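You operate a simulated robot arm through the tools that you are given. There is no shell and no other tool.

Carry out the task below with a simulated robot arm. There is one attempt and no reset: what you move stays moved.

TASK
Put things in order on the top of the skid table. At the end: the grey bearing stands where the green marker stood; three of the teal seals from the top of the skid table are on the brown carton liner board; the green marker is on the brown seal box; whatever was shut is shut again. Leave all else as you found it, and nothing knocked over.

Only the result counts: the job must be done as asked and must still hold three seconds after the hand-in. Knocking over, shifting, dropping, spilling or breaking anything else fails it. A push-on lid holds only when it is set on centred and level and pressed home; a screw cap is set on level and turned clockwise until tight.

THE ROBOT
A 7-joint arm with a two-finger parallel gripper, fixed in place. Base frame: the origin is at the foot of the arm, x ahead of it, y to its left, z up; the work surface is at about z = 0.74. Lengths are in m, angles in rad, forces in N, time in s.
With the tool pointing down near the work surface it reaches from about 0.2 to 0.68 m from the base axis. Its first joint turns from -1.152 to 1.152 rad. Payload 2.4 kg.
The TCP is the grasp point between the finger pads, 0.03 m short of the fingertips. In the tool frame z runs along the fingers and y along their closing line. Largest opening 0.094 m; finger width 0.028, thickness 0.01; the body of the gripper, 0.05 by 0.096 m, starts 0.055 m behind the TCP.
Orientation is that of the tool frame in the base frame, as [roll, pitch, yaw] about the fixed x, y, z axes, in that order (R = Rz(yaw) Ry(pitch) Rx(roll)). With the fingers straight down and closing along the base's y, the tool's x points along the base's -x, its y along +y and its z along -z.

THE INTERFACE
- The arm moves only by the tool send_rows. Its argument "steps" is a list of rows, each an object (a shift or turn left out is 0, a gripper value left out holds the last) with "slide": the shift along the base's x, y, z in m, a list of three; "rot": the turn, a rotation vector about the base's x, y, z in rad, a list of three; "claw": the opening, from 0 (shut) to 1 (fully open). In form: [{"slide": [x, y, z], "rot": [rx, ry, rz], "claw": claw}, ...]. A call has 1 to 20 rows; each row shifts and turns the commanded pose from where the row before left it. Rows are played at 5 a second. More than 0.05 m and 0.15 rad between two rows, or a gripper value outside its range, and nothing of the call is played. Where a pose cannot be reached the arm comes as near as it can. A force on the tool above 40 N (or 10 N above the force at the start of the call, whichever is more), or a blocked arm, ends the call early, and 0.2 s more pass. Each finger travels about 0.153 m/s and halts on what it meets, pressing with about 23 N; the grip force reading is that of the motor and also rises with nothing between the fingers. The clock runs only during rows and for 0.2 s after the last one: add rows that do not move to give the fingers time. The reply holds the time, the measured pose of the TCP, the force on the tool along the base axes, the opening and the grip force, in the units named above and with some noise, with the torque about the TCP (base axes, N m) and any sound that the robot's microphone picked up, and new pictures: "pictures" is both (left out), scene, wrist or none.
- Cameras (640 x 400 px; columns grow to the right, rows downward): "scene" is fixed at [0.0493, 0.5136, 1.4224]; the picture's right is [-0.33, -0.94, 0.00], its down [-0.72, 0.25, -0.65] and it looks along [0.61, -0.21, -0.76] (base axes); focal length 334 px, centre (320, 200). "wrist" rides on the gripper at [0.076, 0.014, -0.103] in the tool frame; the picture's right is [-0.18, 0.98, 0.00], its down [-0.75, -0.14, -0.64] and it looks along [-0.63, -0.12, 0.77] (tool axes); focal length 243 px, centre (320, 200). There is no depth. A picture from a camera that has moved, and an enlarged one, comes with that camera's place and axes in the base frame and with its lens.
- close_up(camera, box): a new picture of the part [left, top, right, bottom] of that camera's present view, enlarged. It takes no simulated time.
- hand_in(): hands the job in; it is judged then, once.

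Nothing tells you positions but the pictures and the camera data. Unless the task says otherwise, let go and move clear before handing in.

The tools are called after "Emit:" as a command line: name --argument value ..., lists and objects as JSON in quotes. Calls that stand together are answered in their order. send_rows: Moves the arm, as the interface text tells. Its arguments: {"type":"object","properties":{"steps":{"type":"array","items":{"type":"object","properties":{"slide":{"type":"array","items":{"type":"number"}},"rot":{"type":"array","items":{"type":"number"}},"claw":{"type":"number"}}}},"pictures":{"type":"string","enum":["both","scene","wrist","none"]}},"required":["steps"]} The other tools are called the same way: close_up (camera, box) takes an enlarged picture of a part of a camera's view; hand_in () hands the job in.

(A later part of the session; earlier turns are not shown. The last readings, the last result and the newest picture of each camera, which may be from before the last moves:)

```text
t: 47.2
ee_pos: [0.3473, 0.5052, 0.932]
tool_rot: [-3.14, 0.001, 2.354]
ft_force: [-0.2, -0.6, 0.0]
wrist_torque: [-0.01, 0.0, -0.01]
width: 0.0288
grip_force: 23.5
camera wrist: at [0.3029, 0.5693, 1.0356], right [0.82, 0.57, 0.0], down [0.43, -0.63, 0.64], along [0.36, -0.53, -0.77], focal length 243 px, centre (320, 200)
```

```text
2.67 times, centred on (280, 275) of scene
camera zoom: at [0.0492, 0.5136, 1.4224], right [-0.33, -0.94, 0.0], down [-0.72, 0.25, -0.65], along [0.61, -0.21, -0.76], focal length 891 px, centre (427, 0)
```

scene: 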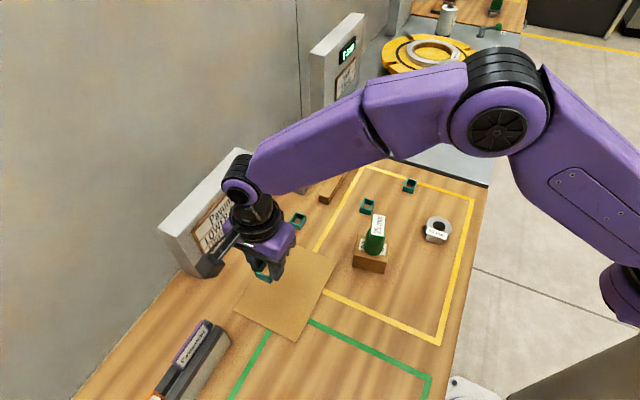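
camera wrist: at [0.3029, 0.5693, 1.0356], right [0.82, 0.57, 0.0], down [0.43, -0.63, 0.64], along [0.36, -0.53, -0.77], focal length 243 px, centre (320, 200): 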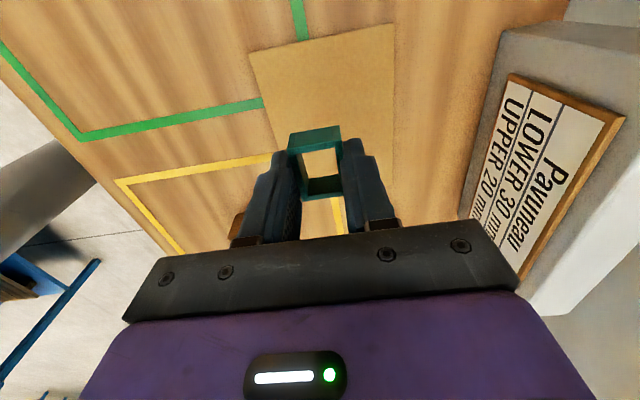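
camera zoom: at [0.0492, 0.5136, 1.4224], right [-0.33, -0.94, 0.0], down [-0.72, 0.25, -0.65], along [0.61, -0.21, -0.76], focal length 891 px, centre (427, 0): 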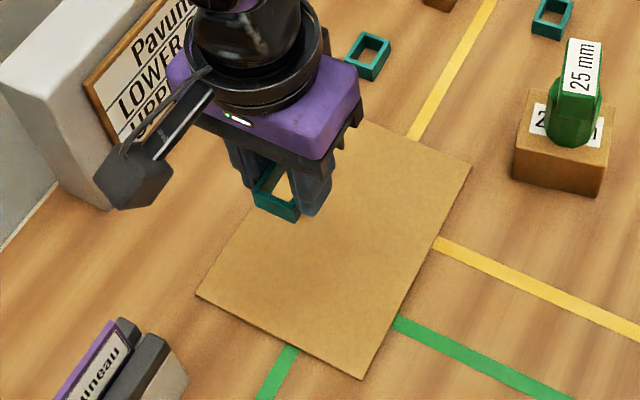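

I'm over the far end of the board. I lower to just above it.

Emit:
send_rows --steps '[{"slide": [0.001, 0, -0.04]}, {"slide": [0, 0, -0.04]}, {"slide": [0, 0, -0.035]}, {"slide": [0, 0, -0.02]}, {"slide": [0, 0, -0.011]}, {"slide": [0, 0, 0]}, {"slide": [0, 0, 0]}]' --pictures "both"

Emit:
close_up --camera "scene" --box '[220, 220, 340, 340]'

Emit:
close_up --camera "wrist" --box '[200, 60, 440, 240]'

```text
t: 48.8
ee_pos: [0.3497, 0.5048, 0.7854]
tool_rot: [3.141, -0.001, 2.356]
ft_force: [1.2, -0.2, 0.3]
wrist_torque: [0.0, -0.02, 0.0]
width: 0.0287
grip_force: 22.5
camera wrist: at [0.3058, 0.5695, 0.8901], right [0.82, 0.57, 0.0], down [0.43, -0.63, 0.64], along [0.36, -0.53, -0.77], focal length 243 px, centre (320, 200)
```

scene: 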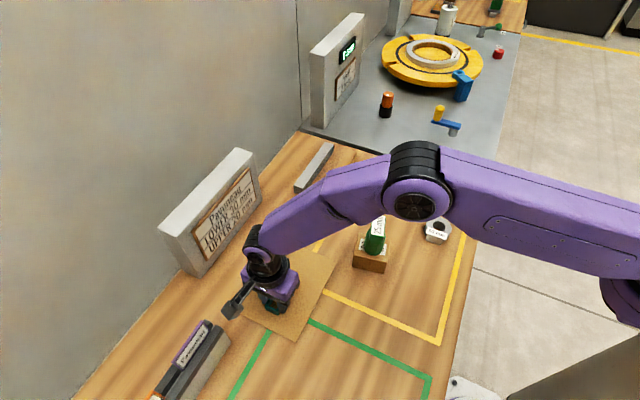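
wrist: 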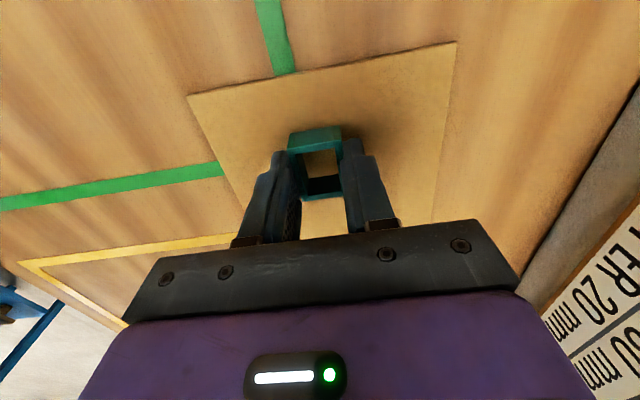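

```text
3.33 times, centred on (280, 280) of scene
camera zoom: at [0.0493, 0.5136, 1.4224], right [-0.33, -0.94, 0.0], down [-0.72, 0.25, -0.65], along [0.61, -0.21, -0.76], focal length 1113 px, centre (453, -67)
```

zoom: 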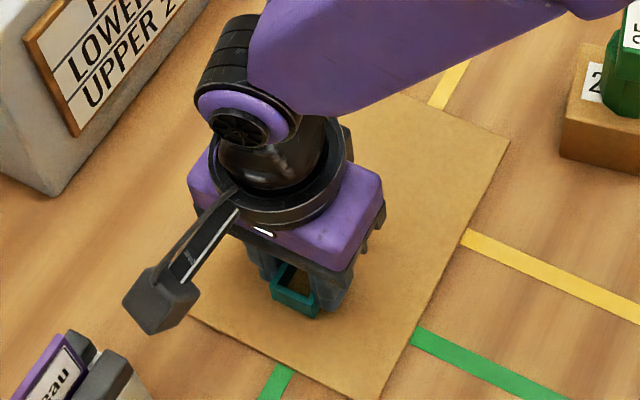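

```text
2.22 times, centred on (320, 150) of wrist
camera zoom: at [0.3058, 0.5695, 0.8901], right [0.82, 0.57, 0.0], down [0.43, -0.63, 0.64], along [0.36, -0.53, -0.77], focal length 539 px, centre (320, 311)
```

zoom: 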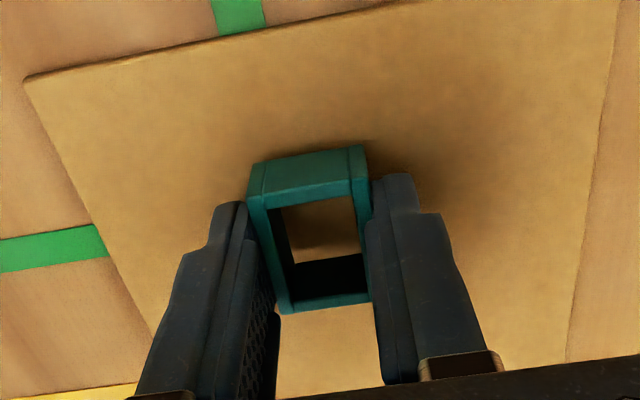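

Emit:
send_rows --steps '[{"slide": [0, 0, -0.003]}, {"slide": [0, 0, -0.002]}, {"slide": [0, 0, 0]}]' --pictures "none"

```text
t: 49.6
ee_pos: [0.3493, 0.5051, 0.7814]
tool_rot: [3.141, -0.001, 2.358]
ft_force: [-0.4, 0.5, -0.5]
wrist_torque: [-0.01, 0.01, 0.01]
width: 0.0291
grip_force: 23.0
```

Emit:
send_rows --steps '[{"slide": [0, 0, -0.002]}, {"slide": [0, 0, -0.001]}, {"slide": [0, 0, 0]}]' --pictures "none"

```text
t: 50.4
ee_pos: [0.3505, 0.5059, 0.779]
tool_rot: [-3.141, 0.0, 2.357]
ft_force: [-0.9, 1.0, 0.2]
wrist_torque: [0.02, 0.02, 0.03]
width: 0.0286
grip_force: 22.5
```

Emit:
send_rows --steps '[{"slide": [0, 0, -0.001]}, {"slide": [0, 0, -0.001]}, {"slide": [0, 0, 0]}]' --pictures "none"

```text
t: 51.2
ee_pos: [0.35, 0.5066, 0.778]
tool_rot: [3.138, 0.001, 2.356]
ft_force: [0.6, 0.4, 3.7]
wrist_torque: [-0.02, 0.0, -0.04]
width: 0.0289
grip_force: 23.3
```

Light contact on the board (3.7 N). I release and lift.

Emit:
send_rows --steps '[{"claw": 0.34}, {"claw": 0.4}, {"claw": 0.5}, {"claw": 0.6}, {"slide": [0, 0, 0]}, {"slide": [0, 0, 0.015]}, {"slide": [0, 0, 0.035]}, {"slide": [0, 0, 0.04]}, {"slide": [0, 0, 0.04]}, {"slide": [0, 0, 0]}]' --pictures "both"

Emit:
close_up --camera "wrist" --box '[200, 0, 440, 180]'

```text
t: 53.4
ee_pos: [0.3512, 0.5048, 0.9033]
tool_rot: [-3.14, 0.001, 2.357]
ft_force: [0.1, 1.4, -0.5]
wrist_torque: [0.01, 0.01, 0.0]
width: 0.0562
grip_force: 0.1
camera wrist: at [0.3065, 0.569, 1.0072], right [0.82, 0.57, 0.0], down [0.43, -0.63, 0.64], along [0.36, -0.53, -0.77], focal length 243 px, centre (320, 200)
```

scene: 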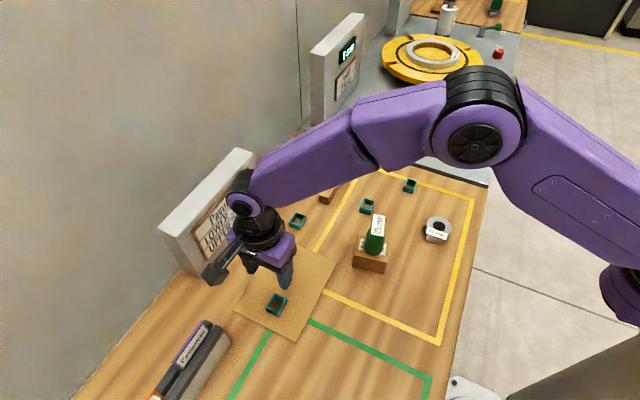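
wrist: 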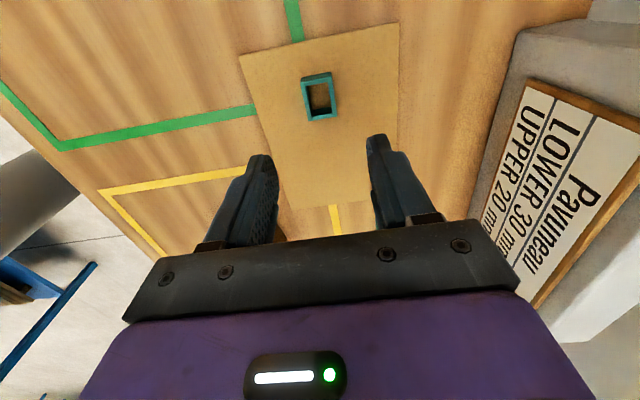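

```text
2.22 times, centred on (320, 90) of wrist
camera zoom: at [0.3065, 0.569, 1.0072], right [0.82, 0.57, 0.0], down [0.43, -0.63, 0.64], along [0.36, -0.53, -0.77], focal length 539 px, centre (320, 444)
```

zoom: 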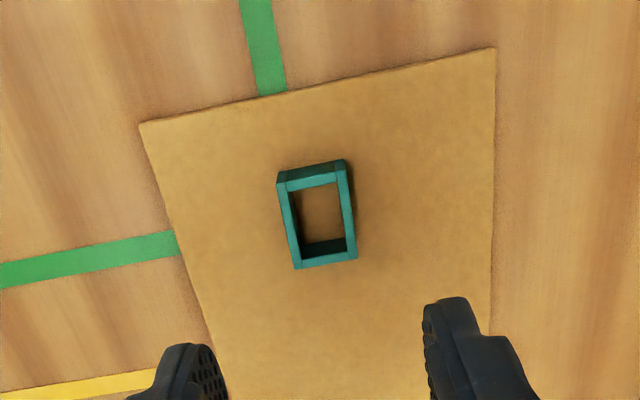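

The first seal rests on the board. Now I go to look at seal B near (0.53, 0.215).

Emit:
send_rows --steps '[{"slide": [0.02, -0.03, 0.015]}, {"slide": [0.022, -0.037, 0.01]}, {"slide": [0.022, -0.037, 0]}, {"slide": [0.021, -0.037, 0]}, {"slide": [0.021, -0.037, 0]}, {"slide": [0.021, -0.037, 0], "claw": 1.0}, {"slide": [0, 0, 0]}, {"slide": [0, 0, 0]}]' --pictures "both"

Emit:
close_up --camera "wrist" --box '[230, 70, 410, 220]'

```text
t: 55.2
ee_pos: [0.4726, 0.2905, 0.9285]
tool_rot: [-3.141, 0.0, 2.358]
ft_force: [-1.2, 0.4, 0.2]
wrist_torque: [-0.02, 0.01, 0.01]
width: 0.094
grip_force: 0.1
camera wrist: at [0.4282, 0.353, 1.0331], right [0.82, 0.57, 0.0], down [0.43, -0.63, 0.64], along [0.36, -0.53, -0.77], focal length 243 px, centre (320, 200)
```

scene: 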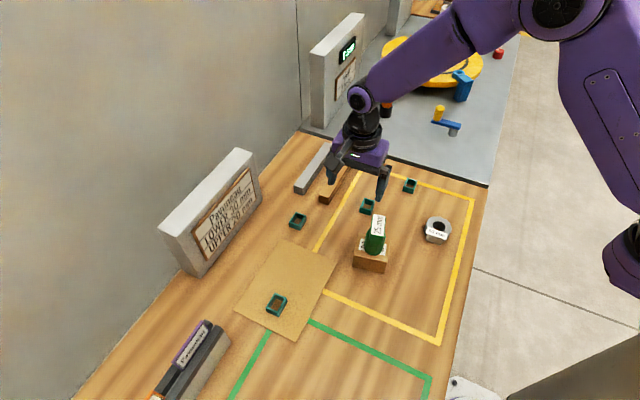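
wrist: 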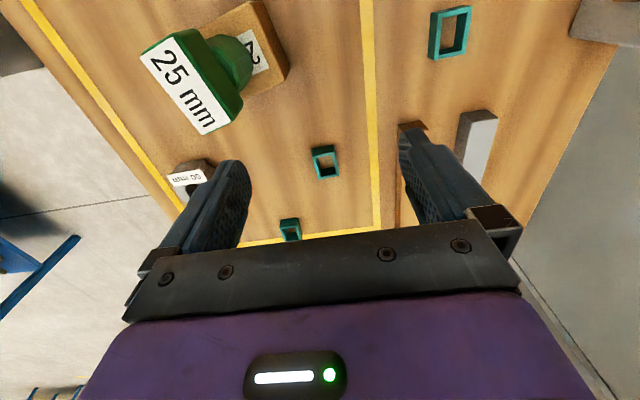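

```text
2.67 times, centred on (320, 145) of wrist
camera zoom: at [0.4282, 0.353, 1.0331], right [0.82, 0.57, 0.0], down [0.43, -0.63, 0.64], along [0.36, -0.53, -0.77], focal length 647 px, centre (320, 347)
```

zoom: 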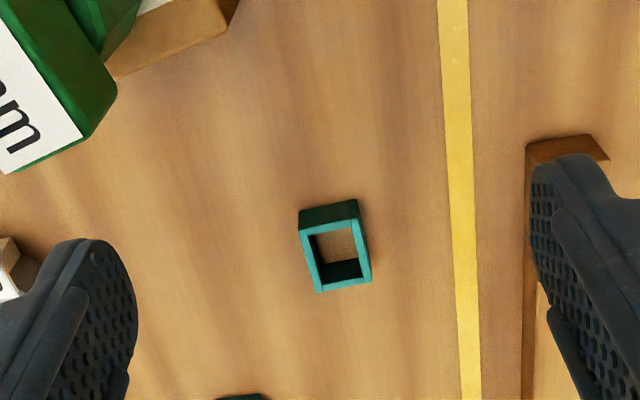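

Seal B is centred at about (0.532, 0.218), short side along about 51°. I move over it and lower partway.

Emit:
send_rows --steps '[{"slide": [0.02, -0.025, 0], "rot": [0, 0, 0.05]}, {"slide": [0.02, -0.025, 0], "rot": [0, 0, 0.055]}, {"slide": [0.02, -0.0225, 0], "claw": 0.75}, {"slide": [0, 0, -0.035]}, {"slide": [0, 0, -0.035]}, {"slide": [0, 0, 0]}, {"slide": [0, 0, 0]}]' --pictures "both"

Emit:
close_up --camera "wrist" --box '[220, 40, 420, 200]'

```text
t: 56.8
ee_pos: [0.5366, 0.2185, 0.8618]
tool_rot: [3.141, -0.002, 2.462]
ft_force: [0.3, 0.3, -0.1]
wrist_torque: [0.0, -0.03, -0.03]
width: 0.0704
grip_force: 0.1
camera wrist: at [0.485, 0.2771, 0.9647], right [0.76, 0.65, 0.0], down [0.5, -0.58, 0.64], along [0.42, -0.49, -0.77], focal length 243 px, centre (320, 200)
```

scene: 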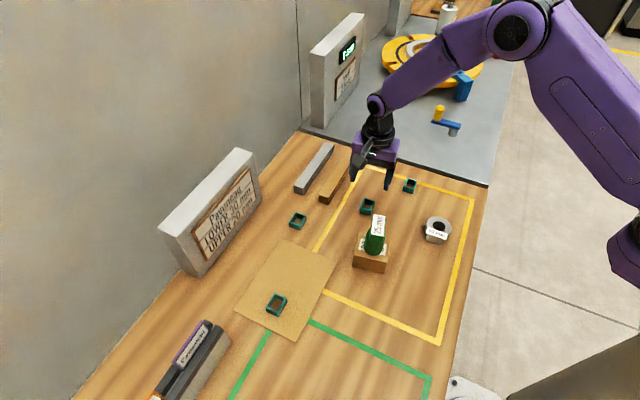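
wrist: 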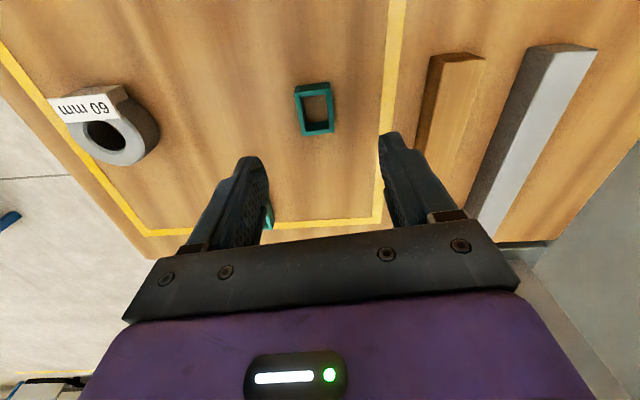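

```text
2.50 times, centred on (320, 120) of wrist
camera zoom: at [0.485, 0.2771, 0.9647], right [0.76, 0.65, 0.0], down [0.5, -0.58, 0.64], along [0.42, -0.49, -0.77], focal length 606 px, centre (320, 400)
```

zoom: 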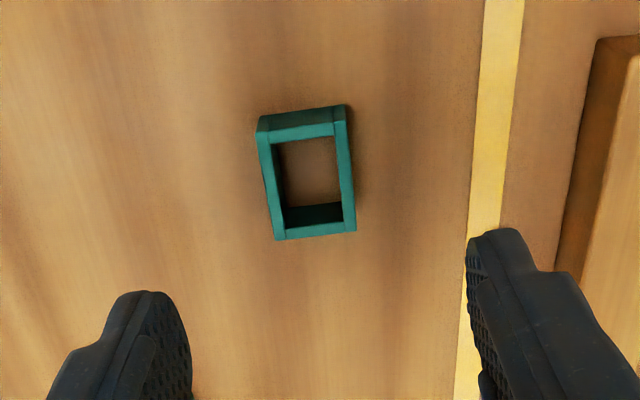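

Emit:
send_rows --steps '[{"slide": [-0.005, -0.001, -0.02], "rot": [0, 0, -0.058]}, {"slide": [0, 0, -0.025]}, {"slide": [0, 0, -0.025]}, {"slide": [0, 0, -0.012]}, {"slide": [0, 0, -0.006]}, {"slide": [0, 0, 0]}, {"slide": [0, 0, 0]}]' --pictures "both"

Emit:
close_up --camera "wrist" --box '[200, 80, 440, 260]'

```text
t: 58.4
ee_pos: [0.531, 0.217, 0.774]
tool_rot: [-3.141, 0.0, 2.405]
ft_force: [-0.3, 0.1, 0.0]
wrist_torque: [0.0, -0.01, -0.02]
width: 0.0709
grip_force: 0.0
camera wrist: at [0.4835, 0.2786, 0.8783], right [0.8, 0.6, 0.0], down [0.46, -0.61, 0.64], along [0.39, -0.51, -0.77], focal length 243 px, centre (320, 200)
```

scene: 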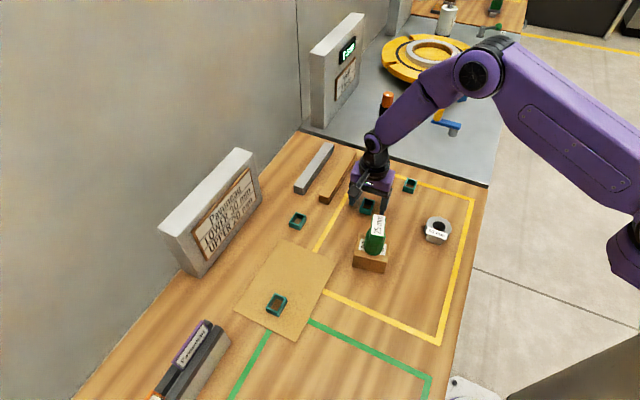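
wrist: 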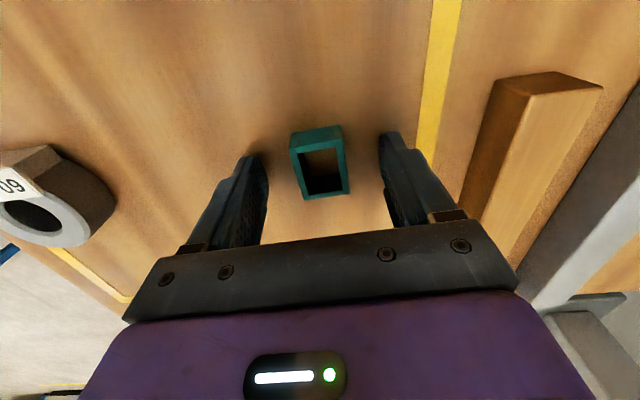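

```text
2.22 times, centred on (320, 170) of wrist
camera zoom: at [0.4835, 0.2786, 0.8783], right [0.8, 0.6, 0.0], down [0.46, -0.61, 0.64], along [0.39, -0.51, -0.77], focal length 539 px, centre (320, 267)
```

zoom: 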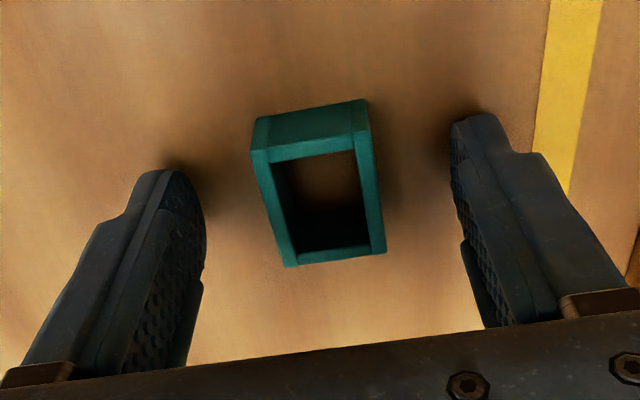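

The alignment matches the first pick. I close, lift and check.

Emit:
send_rows --steps '[{"claw": 0.5}, {"claw": 0.4}, {"claw": 0.34}, {"claw": 0.3}, {"claw": 0.2}, {"claw": 0.0}, {"slide": [0, 0, 0]}, {"slide": [0, 0, 0.005]}, {"slide": [0, 0, 0.015]}, {"slide": [0, 0, 0.03]}, {"slide": [0, 0, 0.03]}, {"slide": [0, 0, 0]}]' --pictures "both"

```text
t: 61.0
ee_pos: [0.532, 0.2183, 0.8549]
tool_rot: [-3.141, 0.003, 2.404]
ft_force: [0.9, -0.8, -0.1]
wrist_torque: [-0.02, -0.01, 0.01]
width: 0.0289
grip_force: 22.9
camera wrist: at [0.4845, 0.2799, 0.9589], right [0.8, 0.6, 0.0], down [0.46, -0.61, 0.64], along [0.39, -0.51, -0.77], focal length 243 px, centre (320, 200)
```

scene: 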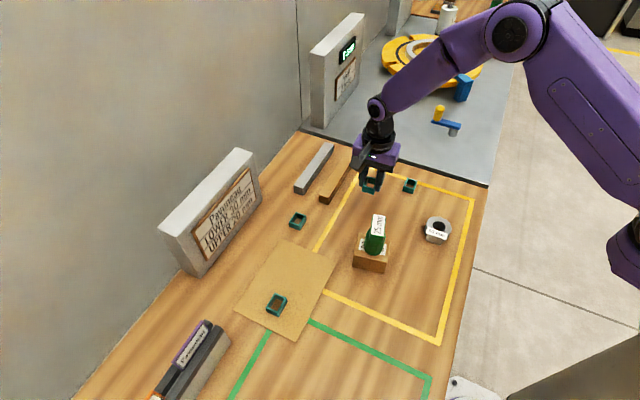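
wrist: 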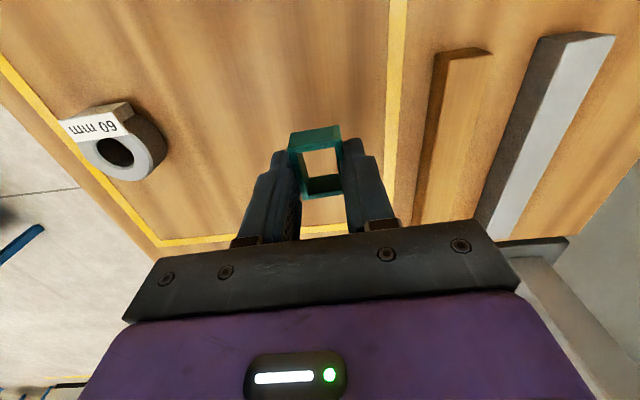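

Held. I carry it to the board's centre at about (0.389, 0.4675).

Emit:
send_rows --steps '[{"slide": [0, 0, 0.04]}, {"slide": [-0.015, 0.025, 0.035]}, {"slide": [-0.021, 0.0373, 0]}, {"slide": [-0.021, 0.0373, 0]}, {"slide": [-0.021, 0.0373, 0], "rot": [0, 0, -0.047]}, {"slide": [-0.022, 0.0373, 0]}, {"slide": [-0.022, 0.0373, 0]}, {"slide": [-0.021, 0.038, 0]}, {"slide": [0, 0, 0]}, {"slide": [0, 0, 0]}]' --pictures "both"

Emit:
close_up --camera "scene" --box '[200, 200, 360, 350]'

```text
t: 63.2
ee_pos: [0.3882, 0.4687, 0.9292]
tool_rot: [-3.141, -0.001, 2.356]
ft_force: [-0.1, 0.6, -0.9]
wrist_torque: [0.01, 0.04, -0.01]
width: 0.0284
grip_force: 22.5
camera wrist: at [0.3434, 0.5323, 1.0333], right [0.82, 0.57, 0.0], down [0.43, -0.63, 0.64], along [0.36, -0.53, -0.77], focal length 243 px, centre (320, 200)
```

scene: 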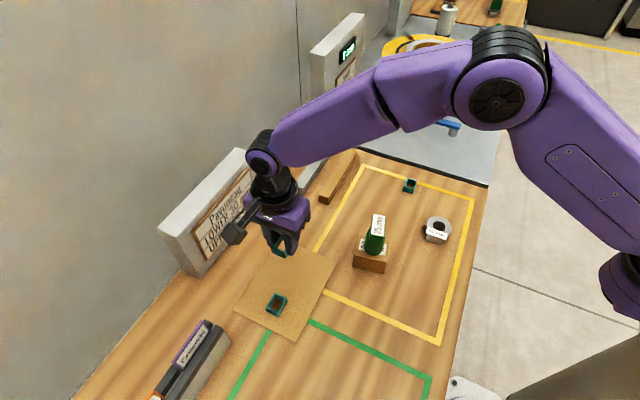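
wrist: 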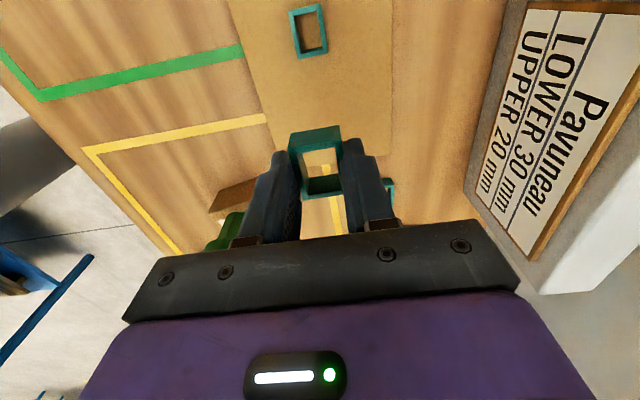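

```text
2.67 times, centred on (280, 275) of scene
camera zoom: at [0.0492, 0.5136, 1.4224], right [-0.33, -0.94, 0.0], down [-0.72, 0.25, -0.65], along [0.61, -0.21, -0.76], focal length 891 px, centre (427, 0)
```

zoom: 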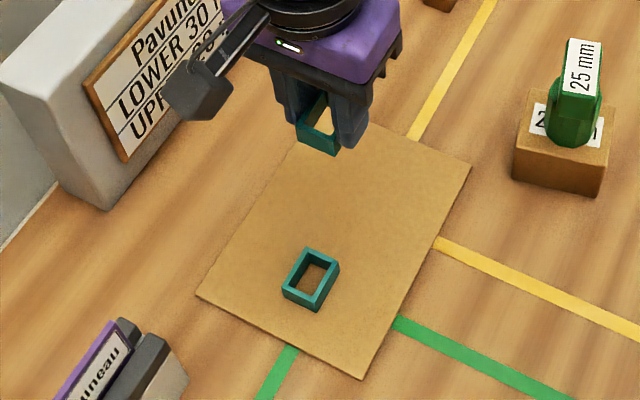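

Emit:
send_rows --steps '[{"slide": [0, 0, -0.04]}, {"slide": [0, 0, -0.04]}, {"slide": [0, 0, -0.035]}, {"slide": [0, 0, -0.02]}, {"slide": [0, 0, -0.01]}, {"slide": [0, 0, 0]}, {"slide": [0, 0, 0]}]' --pictures "both"

Emit:
close_up --camera "wrist" --box '[200, 0, 440, 220]'

```text
t: 64.8
ee_pos: [0.3909, 0.4669, 0.7845]
tool_rot: [3.141, 0.001, 2.358]
ft_force: [0.2, -0.5, -0.6]
wrist_torque: [0.0, 0.0, -0.01]
width: 0.0287
grip_force: 22.7
camera wrist: at [0.3449, 0.5313, 0.8874], right [0.82, 0.57, 0.0], down [0.43, -0.63, 0.64], along [0.36, -0.53, -0.77], focal length 243 px, centre (320, 200)
```

scene: 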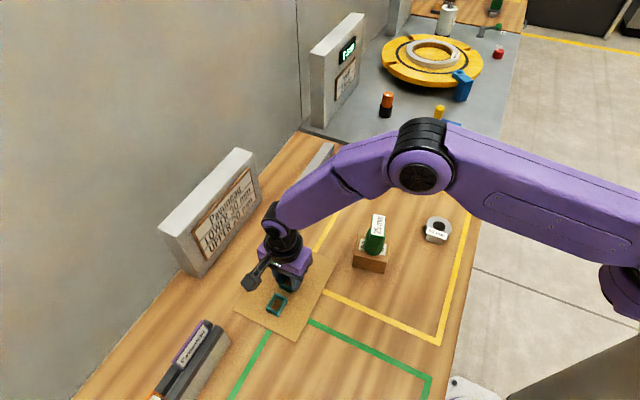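
wrist: 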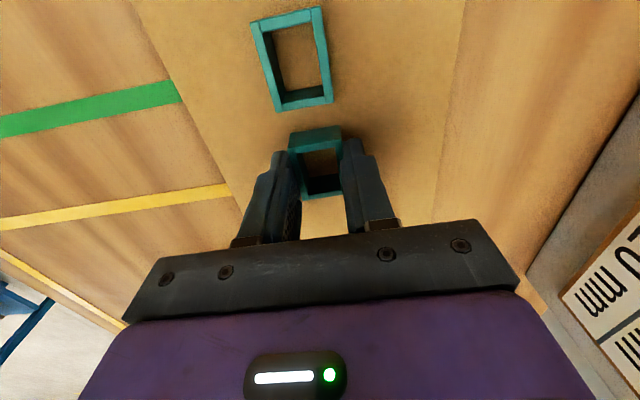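

```text
1.82 times, centred on (320, 110) of wrist
camera zoom: at [0.3449, 0.5313, 0.8874], right [0.82, 0.57, 0.0], down [0.43, -0.63, 0.64], along [0.36, -0.53, -0.77], focal length 441 px, centre (320, 364)
```

zoom: 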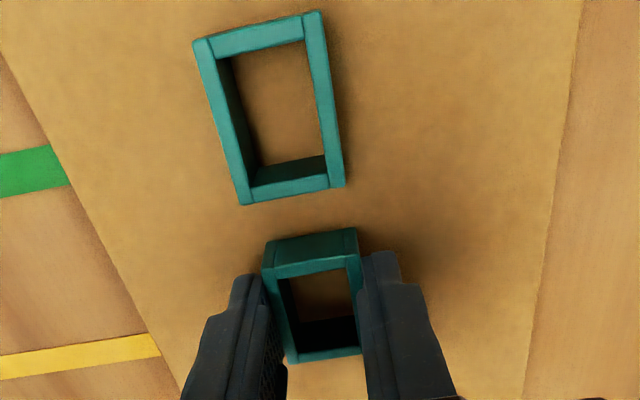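

Emit:
send_rows --steps '[{"slide": [0, 0, -0.003]}, {"slide": [0, 0, -0.002]}, {"slide": [0, 0, 0]}]' --pictures "none"

```text
t: 65.6
ee_pos: [0.3906, 0.4672, 0.7792]
tool_rot: [3.139, -0.001, 2.357]
ft_force: [-2.6, -2.4, 14.0]
wrist_torque: [-0.14, 0.1, 0.0]
width: 0.029
grip_force: 23.0
```

Contact at 14 N; I ease off slightly, then release and lift.

Emit:
send_rows --steps '[{"slide": [0, 0, 0.0006]}, {"slide": [0, 0, 0]}]' --pictures "none"

```text
t: 66.2
ee_pos: [0.3899, 0.4672, 0.7805]
tool_rot: [3.14, 0.0, 2.359]
ft_force: [-1.2, -0.4, 10.3]
wrist_torque: [-0.02, 0.06, -0.01]
width: 0.0289
grip_force: 23.2
```

Emit:
send_rows --steps '[{"slide": [0, 0, 0.0006]}, {"slide": [0, 0, 0]}]' --pictures "none"

```text
t: 66.8
ee_pos: [0.3888, 0.4679, 0.7806]
tool_rot: [3.141, -0.001, 2.355]
ft_force: [1.5, 0.7, 4.7]
wrist_torque: [0.07, -0.04, 0.0]
width: 0.0287
grip_force: 23.1
```

Emit:
send_rows --steps '[{"claw": 0.34}, {"claw": 0.4}, {"claw": 0.5}, {"claw": 0.6}, {"slide": [0, 0, 0]}, {"slide": [0, 0, 0.015]}, {"slide": [0, 0, 0.035]}, {"slide": [0, 0, 0.04]}, {"slide": [0, 0, 0.04]}, {"slide": [0, 0, 0]}]' --pictures "both"

Emit:
close_up --camera "wrist" --box '[200, 0, 440, 180]'

```text
t: 69.0
ee_pos: [0.3896, 0.4693, 0.9113]
tool_rot: [-3.141, 0.0, 2.359]
ft_force: [0.3, -0.1, -0.3]
wrist_torque: [-0.02, -0.01, 0.03]
width: 0.0563
grip_force: 0.0
camera wrist: at [0.344, 0.5326, 1.0146], right [0.82, 0.57, 0.0], down [0.43, -0.63, 0.64], along [0.36, -0.53, -0.77], focal length 243 px, centre (320, 200)
```

scene: 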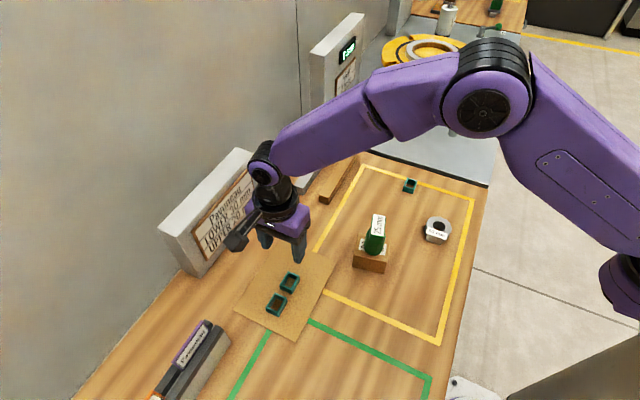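
wrist: 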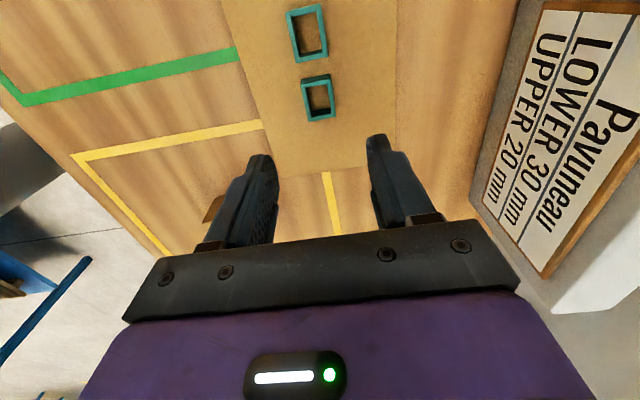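

```text
2.22 times, centred on (320, 90) of wrist
camera zoom: at [0.344, 0.5326, 1.0146], right [0.82, 0.57, 0.0], down [0.43, -0.63, 0.64], along [0.36, -0.53, -0.77], focal length 539 px, centre (320, 444)
```

zoom: 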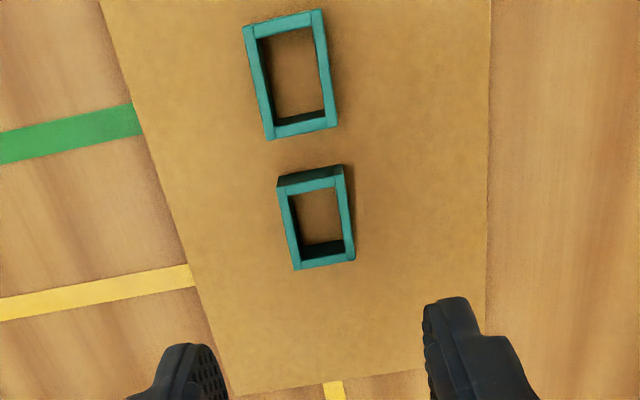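

Two seals are on the board. I go fetch seal C near (0.556, 0.076).

Emit:
send_rows --steps '[{"slide": [0.02, -0.025, 0.02]}, {"slide": [0.03, -0.032, 0]}, {"slide": [0.03, -0.032, 0]}, {"slide": [0.03, -0.03, 0]}, {"slide": [0.01, -0.0375, 0]}, {"slide": [0.01, -0.0375, 0]}, {"slide": [0.01, -0.0375, 0]}, {"slide": [0.01, -0.0375, 0], "claw": 0.75}, {"slide": [0.004, -0.037, 0]}, {"slide": [0.004, -0.037, 0]}, {"slide": [0.004, -0.037, 0], "rot": [0, 0, 0.035]}, {"slide": [0, 0, -0.03]}, {"slide": [0, 0, 0]}, {"slide": [0, 0, 0]}]' --pictures "both"

Emit:
close_up --camera "wrist" --box '[220, 40, 420, 200]'

```text
t: 72.0
ee_pos: [0.549, 0.086, 0.9019]
tool_rot: [3.142, -0.001, 2.393]
ft_force: [0.2, -0.9, 0.1]
wrist_torque: [0.0, 0.02, 0.01]
width: 0.0705
grip_force: 0.1
camera wrist: at [0.5029, 0.1489, 1.0041], right [0.8, 0.59, 0.0], down [0.46, -0.62, 0.64], along [0.38, -0.52, -0.77], focal length 243 px, centre (320, 200)
```

scene: 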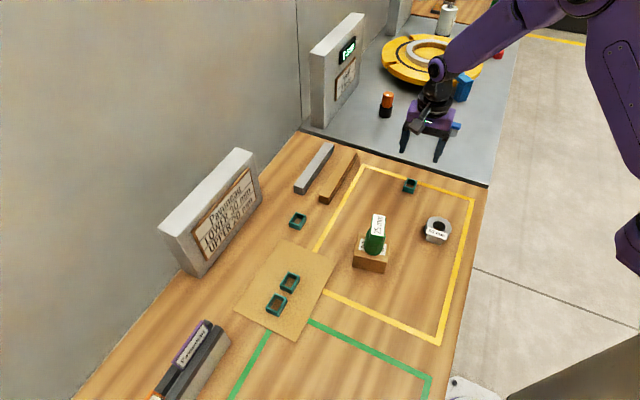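
wrist: 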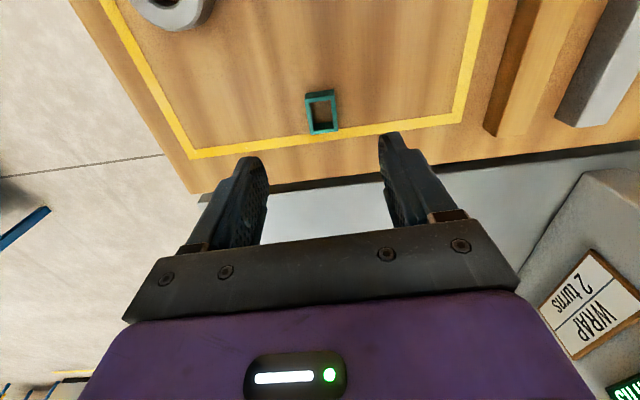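

```text
2.50 times, centred on (320, 120) of wrist
camera zoom: at [0.5029, 0.1489, 1.0041], right [0.8, 0.59, 0.0], down [0.46, -0.62, 0.64], along [0.38, -0.52, -0.77], focal length 606 px, centre (320, 400)
```

zoom: 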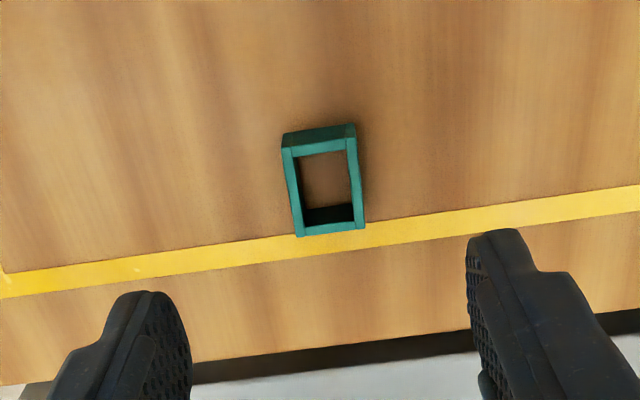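

Seal C is at about (0.559, 0.076), short side near 44.5°. I align and descend.

Emit:
send_rows --steps '[{"slide": [0.0101, -0.0106, -0.02], "rot": [0, 0, -0.045]}, {"slide": [0, 0, -0.03]}, {"slide": [0, 0, -0.03]}, {"slide": [0, 0, -0.025]}, {"slide": [0, 0, -0.015]}, {"slide": [0, 0, -0.007]}, {"slide": [0, 0, 0]}, {"slide": [0, 0, 0]}]' --pictures "both"

Emit:
close_up --camera "wrist" --box '[200, 80, 440, 260]'

```text
t: 73.8
ee_pos: [0.5616, 0.0791, 0.774]
tool_rot: [-3.141, -0.001, 2.348]
ft_force: [-0.7, 0.4, -0.7]
wrist_torque: [0.01, 0.0, -0.04]
width: 0.0701
grip_force: 0.2
camera wrist: at [0.5162, 0.1419, 0.8773], right [0.83, 0.56, 0.0], down [0.43, -0.64, 0.64], along [0.36, -0.53, -0.77], focal length 243 px, centre (320, 200)
```

scene: 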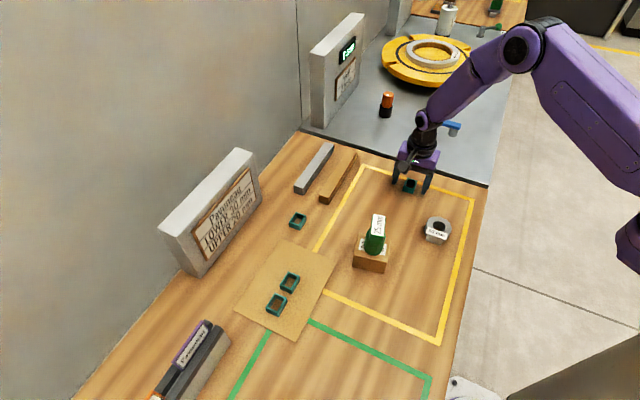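
wrist: 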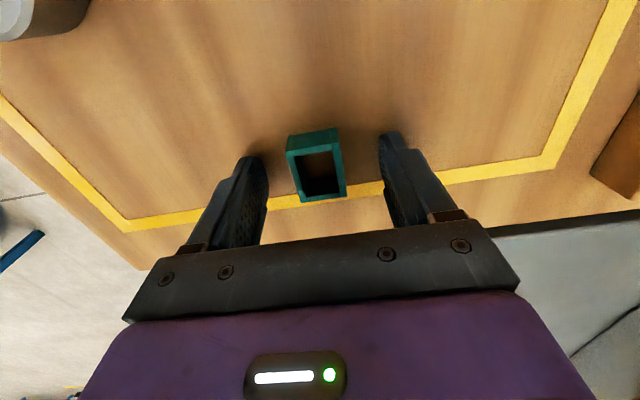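

```text
2.22 times, centred on (320, 170) of wrist
camera zoom: at [0.5162, 0.1419, 0.8773], right [0.83, 0.56, 0.0], down [0.43, -0.64, 0.64], along [0.36, -0.53, -0.77], focal length 539 px, centre (320, 267)
```

zoom: 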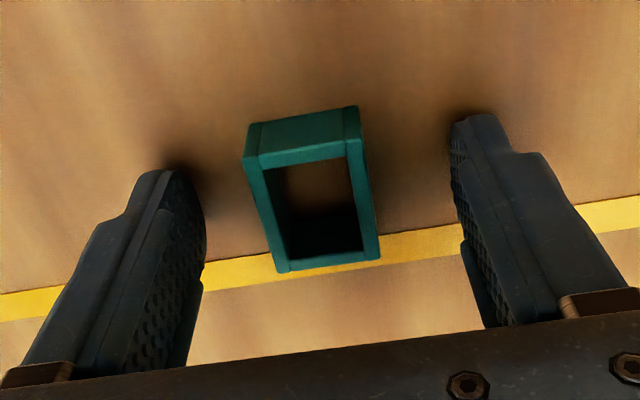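

Emit:
send_rows --steps '[{"slide": [-0.001, -0.0015, 0]}, {"claw": 0.5}, {"claw": 0.4}, {"claw": 0.34}, {"claw": 0.3}, {"claw": 0.2}, {"claw": 0.0}, {"slide": [0, 0, 0]}, {"slide": [0, 0, 0.005]}, {"slide": [0, 0, 0.015]}, {"slide": [0, 0, 0.03]}, {"slide": [0, 0, 0.03]}, {"slide": [0, 0, 0]}]' --pictures "both"

```text
t: 76.6
ee_pos: [0.5593, 0.0738, 0.8535]
tool_rot: [3.141, 0.001, 2.346]
ft_force: [1.0, -0.5, -0.2]
wrist_torque: [0.01, 0.01, 0.0]
width: 0.029
grip_force: 23.3
camera wrist: at [0.5153, 0.1377, 0.9565], right [0.83, 0.56, 0.0], down [0.43, -0.64, 0.64], along [0.36, -0.53, -0.77], focal length 243 px, centre (320, 200)
```

scene: 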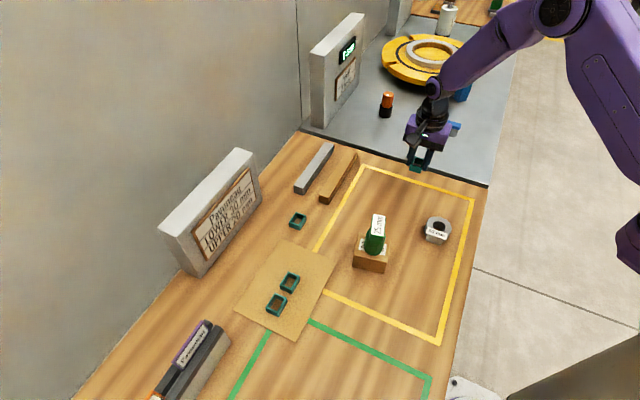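
wrist: 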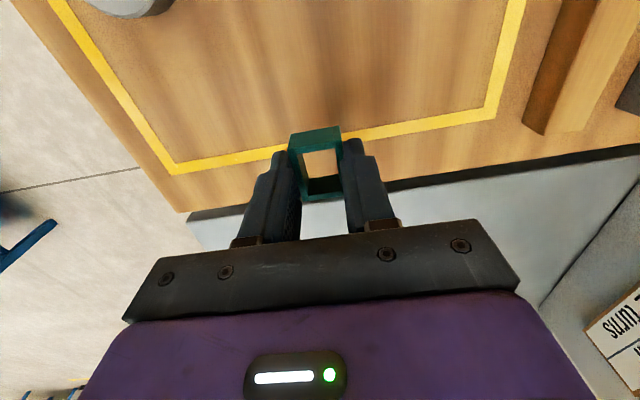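

Held. I carry it to the remaining board spot at about (0.428, 0.429).

Emit:
send_rows --steps '[{"slide": [0, 0, 0.045]}, {"slide": [0, 0.03, 0.032]}, {"slide": [-0.004, 0.044, 0]}, {"slide": [-0.004, 0.044, 0]}, {"slide": [-0.004, 0.044, 0]}, {"slide": [-0.0239, 0.0386, 0]}, {"slide": [-0.0239, 0.0386, 0]}, {"slide": [-0.0239, 0.0386, 0]}, {"slide": [-0.0239, 0.0386, 0]}, {"slide": [-0.0239, 0.0386, 0]}, {"slide": [0, 0, 0]}, {"slide": [0, 0, 0]}]' --pictures "both"

Emit:
close_up --camera "scene" --box '[200, 200, 360, 350]'

```text
t: 79.2
ee_pos: [0.4283, 0.43, 0.9302]
tool_rot: [3.141, 0.0, 2.347]
ft_force: [1.2, 0.4, 0.8]
wrist_torque: [-0.03, 0.04, 0.0]
width: 0.0287
grip_force: 22.8
camera wrist: at [0.3842, 0.4932, 1.0334], right [0.83, 0.56, 0.0], down [0.43, -0.64, 0.64], along [0.36, -0.53, -0.77], focal length 243 px, centre (320, 200)
```

scene: 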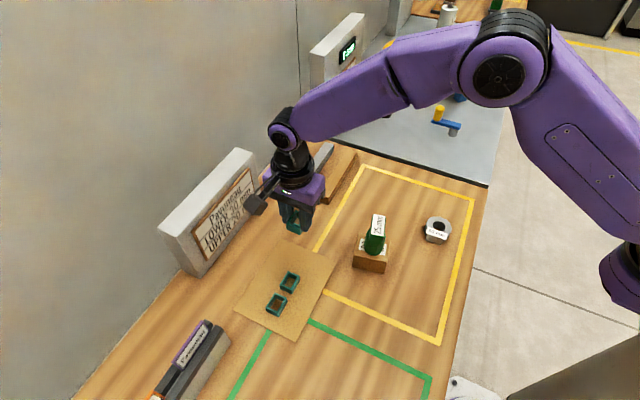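
wrist: 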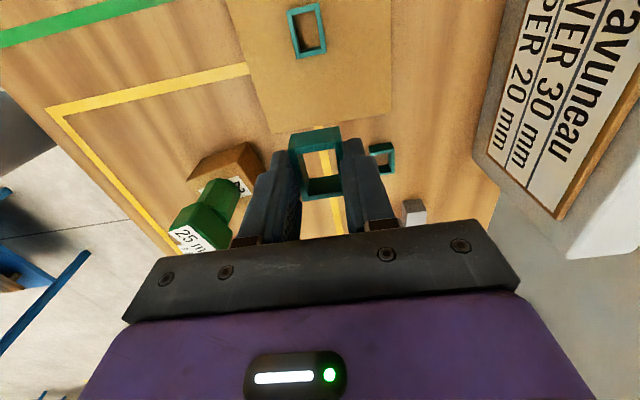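

```text
2.67 times, centred on (280, 275) of scene
camera zoom: at [0.0492, 0.5136, 1.4224], right [-0.33, -0.94, 0.0], down [-0.72, 0.25, -0.65], along [0.61, -0.21, -0.76], focal length 891 px, centre (427, 0)
```

zoom: 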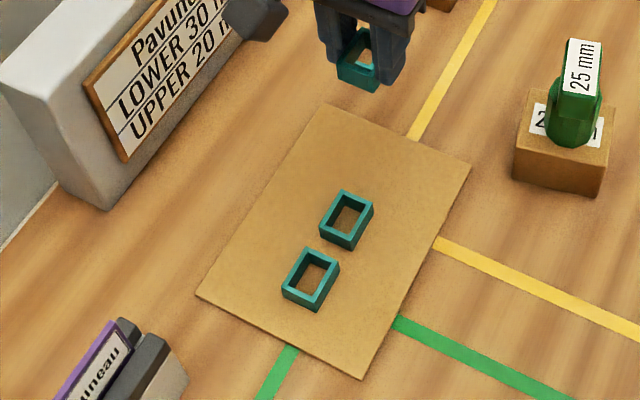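

Emit:
send_rows --steps '[{"slide": [0, 0, -0.04]}, {"slide": [0, 0, -0.04]}, {"slide": [0, 0, -0.035]}, {"slide": [0, 0, -0.02]}, {"slide": [0, 0, -0.01]}, {"slide": [0, 0, 0]}, {"slide": [0, 0, 0]}]' --pictures "both"

Emit:
close_up --camera "wrist" --box '[200, 0, 440, 220]'

```text
t: 80.8
ee_pos: [0.4264, 0.4292, 0.7852]
tool_rot: [3.141, 0.0, 2.347]
ft_force: [1.0, 0.5, -1.1]
wrist_torque: [0.05, -0.01, 0.01]
width: 0.0289
grip_force: 22.9
camera wrist: at [0.3826, 0.494, 0.888], right [0.83, 0.56, 0.0], down [0.43, -0.64, 0.64], along [0.36, -0.53, -0.77], focal length 243 px, centre (320, 200)
```

scene: 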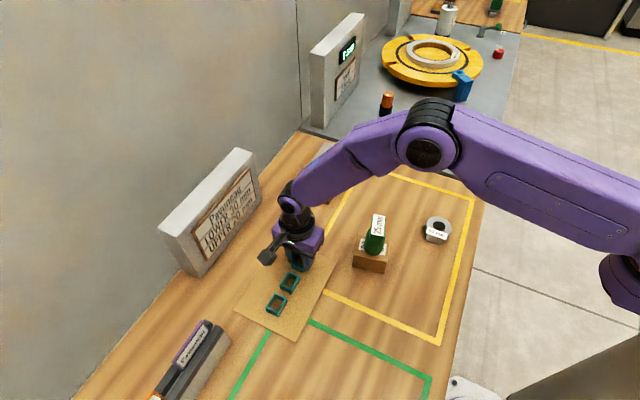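
wrist: 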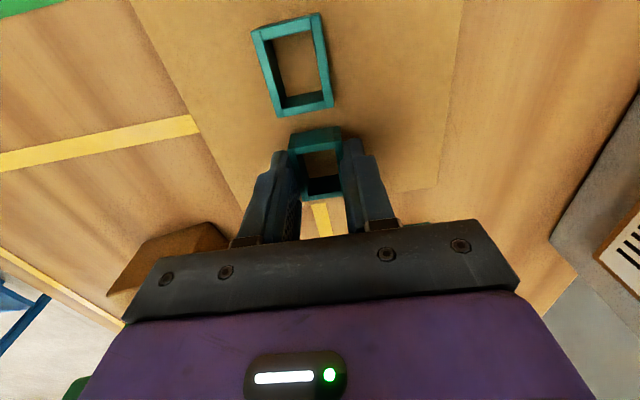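

```text
1.82 times, centred on (320, 110) of wrist
camera zoom: at [0.3826, 0.494, 0.888], right [0.83, 0.56, 0.0], down [0.43, -0.64, 0.64], along [0.36, -0.53, -0.77], focal length 441 px, centre (320, 364)
```

zoom: 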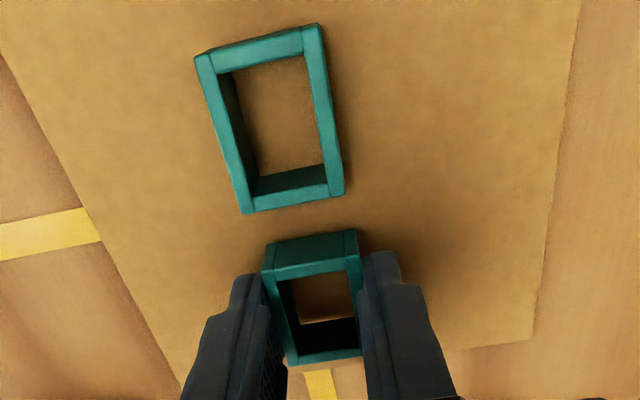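

Emit:
send_rows --steps '[{"slide": [0, 0, -0.003]}, {"slide": [0, 0, -0.001]}, {"slide": [0, 0, 0]}]' --pictures "none"

```text
t: 81.6
ee_pos: [0.4265, 0.4315, 0.7811]
tool_rot: [-3.141, 0.0, 2.347]
ft_force: [-0.6, 1.0, -0.7]
wrist_torque: [0.01, -0.01, -0.02]
width: 0.0289
grip_force: 23.1
```

Emit:
send_rows --steps '[{"slide": [0, 0, -0.001]}, {"slide": [0, 0, 0]}]' --pictures "none"

```text
t: 82.2
ee_pos: [0.4277, 0.4313, 0.7805]
tool_rot: [3.141, -0.001, 2.348]
ft_force: [-0.2, 0.3, 0.2]
wrist_torque: [0.0, 0.01, -0.02]
width: 0.0288
grip_force: 23.1
```

Emit:
send_rows --steps '[{"slide": [0, 0, -0.001]}, {"slide": [0, 0, 0]}]' --pictures "none"

```text
t: 82.8
ee_pos: [0.4279, 0.4313, 0.7793]
tool_rot: [3.141, 0.002, 2.347]
ft_force: [0.5, 0.7, 4.1]
wrist_torque: [0.01, -0.01, 0.03]
width: 0.029
grip_force: 23.0
```

Light contact (4 N). I release and lift clear.

Emit:
send_rows --steps '[{"claw": 0.34}, {"claw": 0.4}, {"claw": 0.5}, {"claw": 0.6}, {"slide": [0, 0, 0]}, {"slide": [0, 0, 0.015]}, {"slide": [0, 0, 0.035]}, {"slide": [0, 0, 0.04]}, {"slide": [0, 0, 0.04]}, {"slide": [0, 0, 0.03]}, {"slide": [0, 0, 0]}]' --pictures "both"

Emit:
close_up --camera "wrist" --box '[200, 0, 440, 180]'

Emit:
close_up --camera "scene" --box '[200, 200, 360, 350]'

```text
t: 85.2
ee_pos: [0.4312, 0.4302, 0.9409]
tool_rot: [-3.141, 0.002, 2.347]
ft_force: [-0.6, 0.0, 0.8]
wrist_torque: [0.01, 0.0, -0.01]
width: 0.0564
grip_force: 0.0
camera wrist: at [0.3869, 0.4951, 1.0437], right [0.83, 0.56, 0.0], down [0.43, -0.64, 0.64], along [0.36, -0.53, -0.77], focal length 243 px, centre (320, 200)
```

scene: 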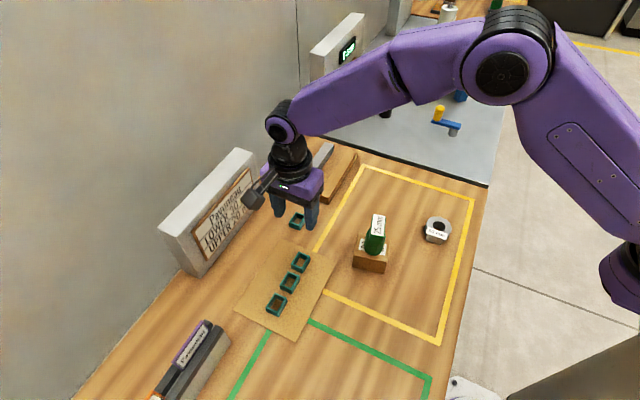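
wrist: 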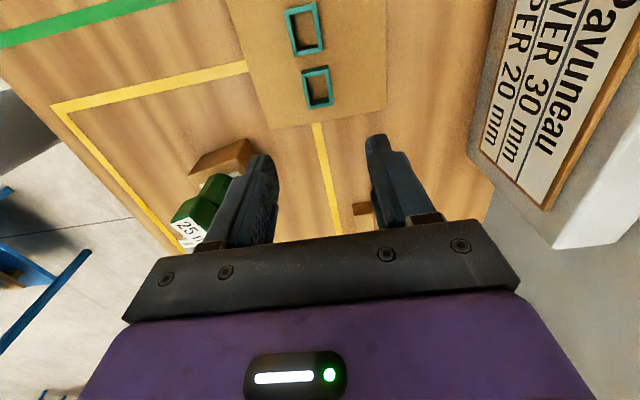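

```text
2.22 times, centred on (320, 90) of wrist
camera zoom: at [0.3869, 0.4951, 1.0437], right [0.83, 0.56, 0.0], down [0.43, -0.64, 0.64], along [0.36, -0.53, -0.77], focal length 539 px, centre (320, 444)
```

zoom: 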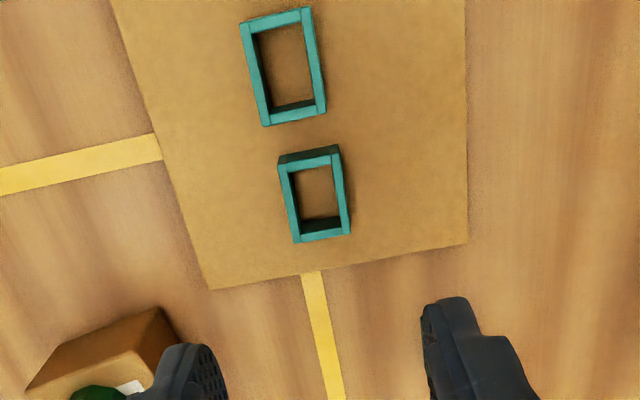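

```text
2.67 times, centred on (280, 275) of scene
camera zoom: at [0.0493, 0.5136, 1.4224], right [-0.33, -0.94, 0.0], down [-0.72, 0.25, -0.65], along [0.61, -0.21, -0.76], focal length 891 px, centre (427, 0)
```

zoom: 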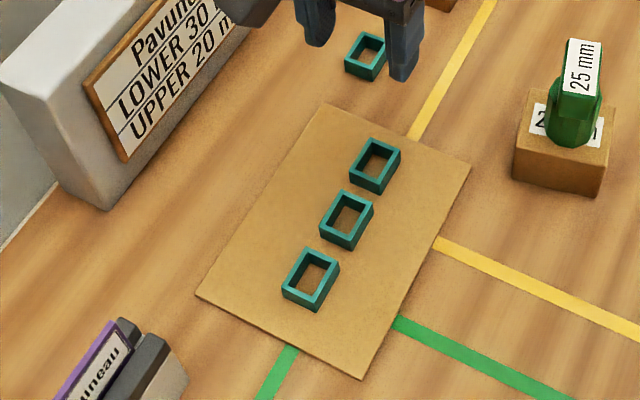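

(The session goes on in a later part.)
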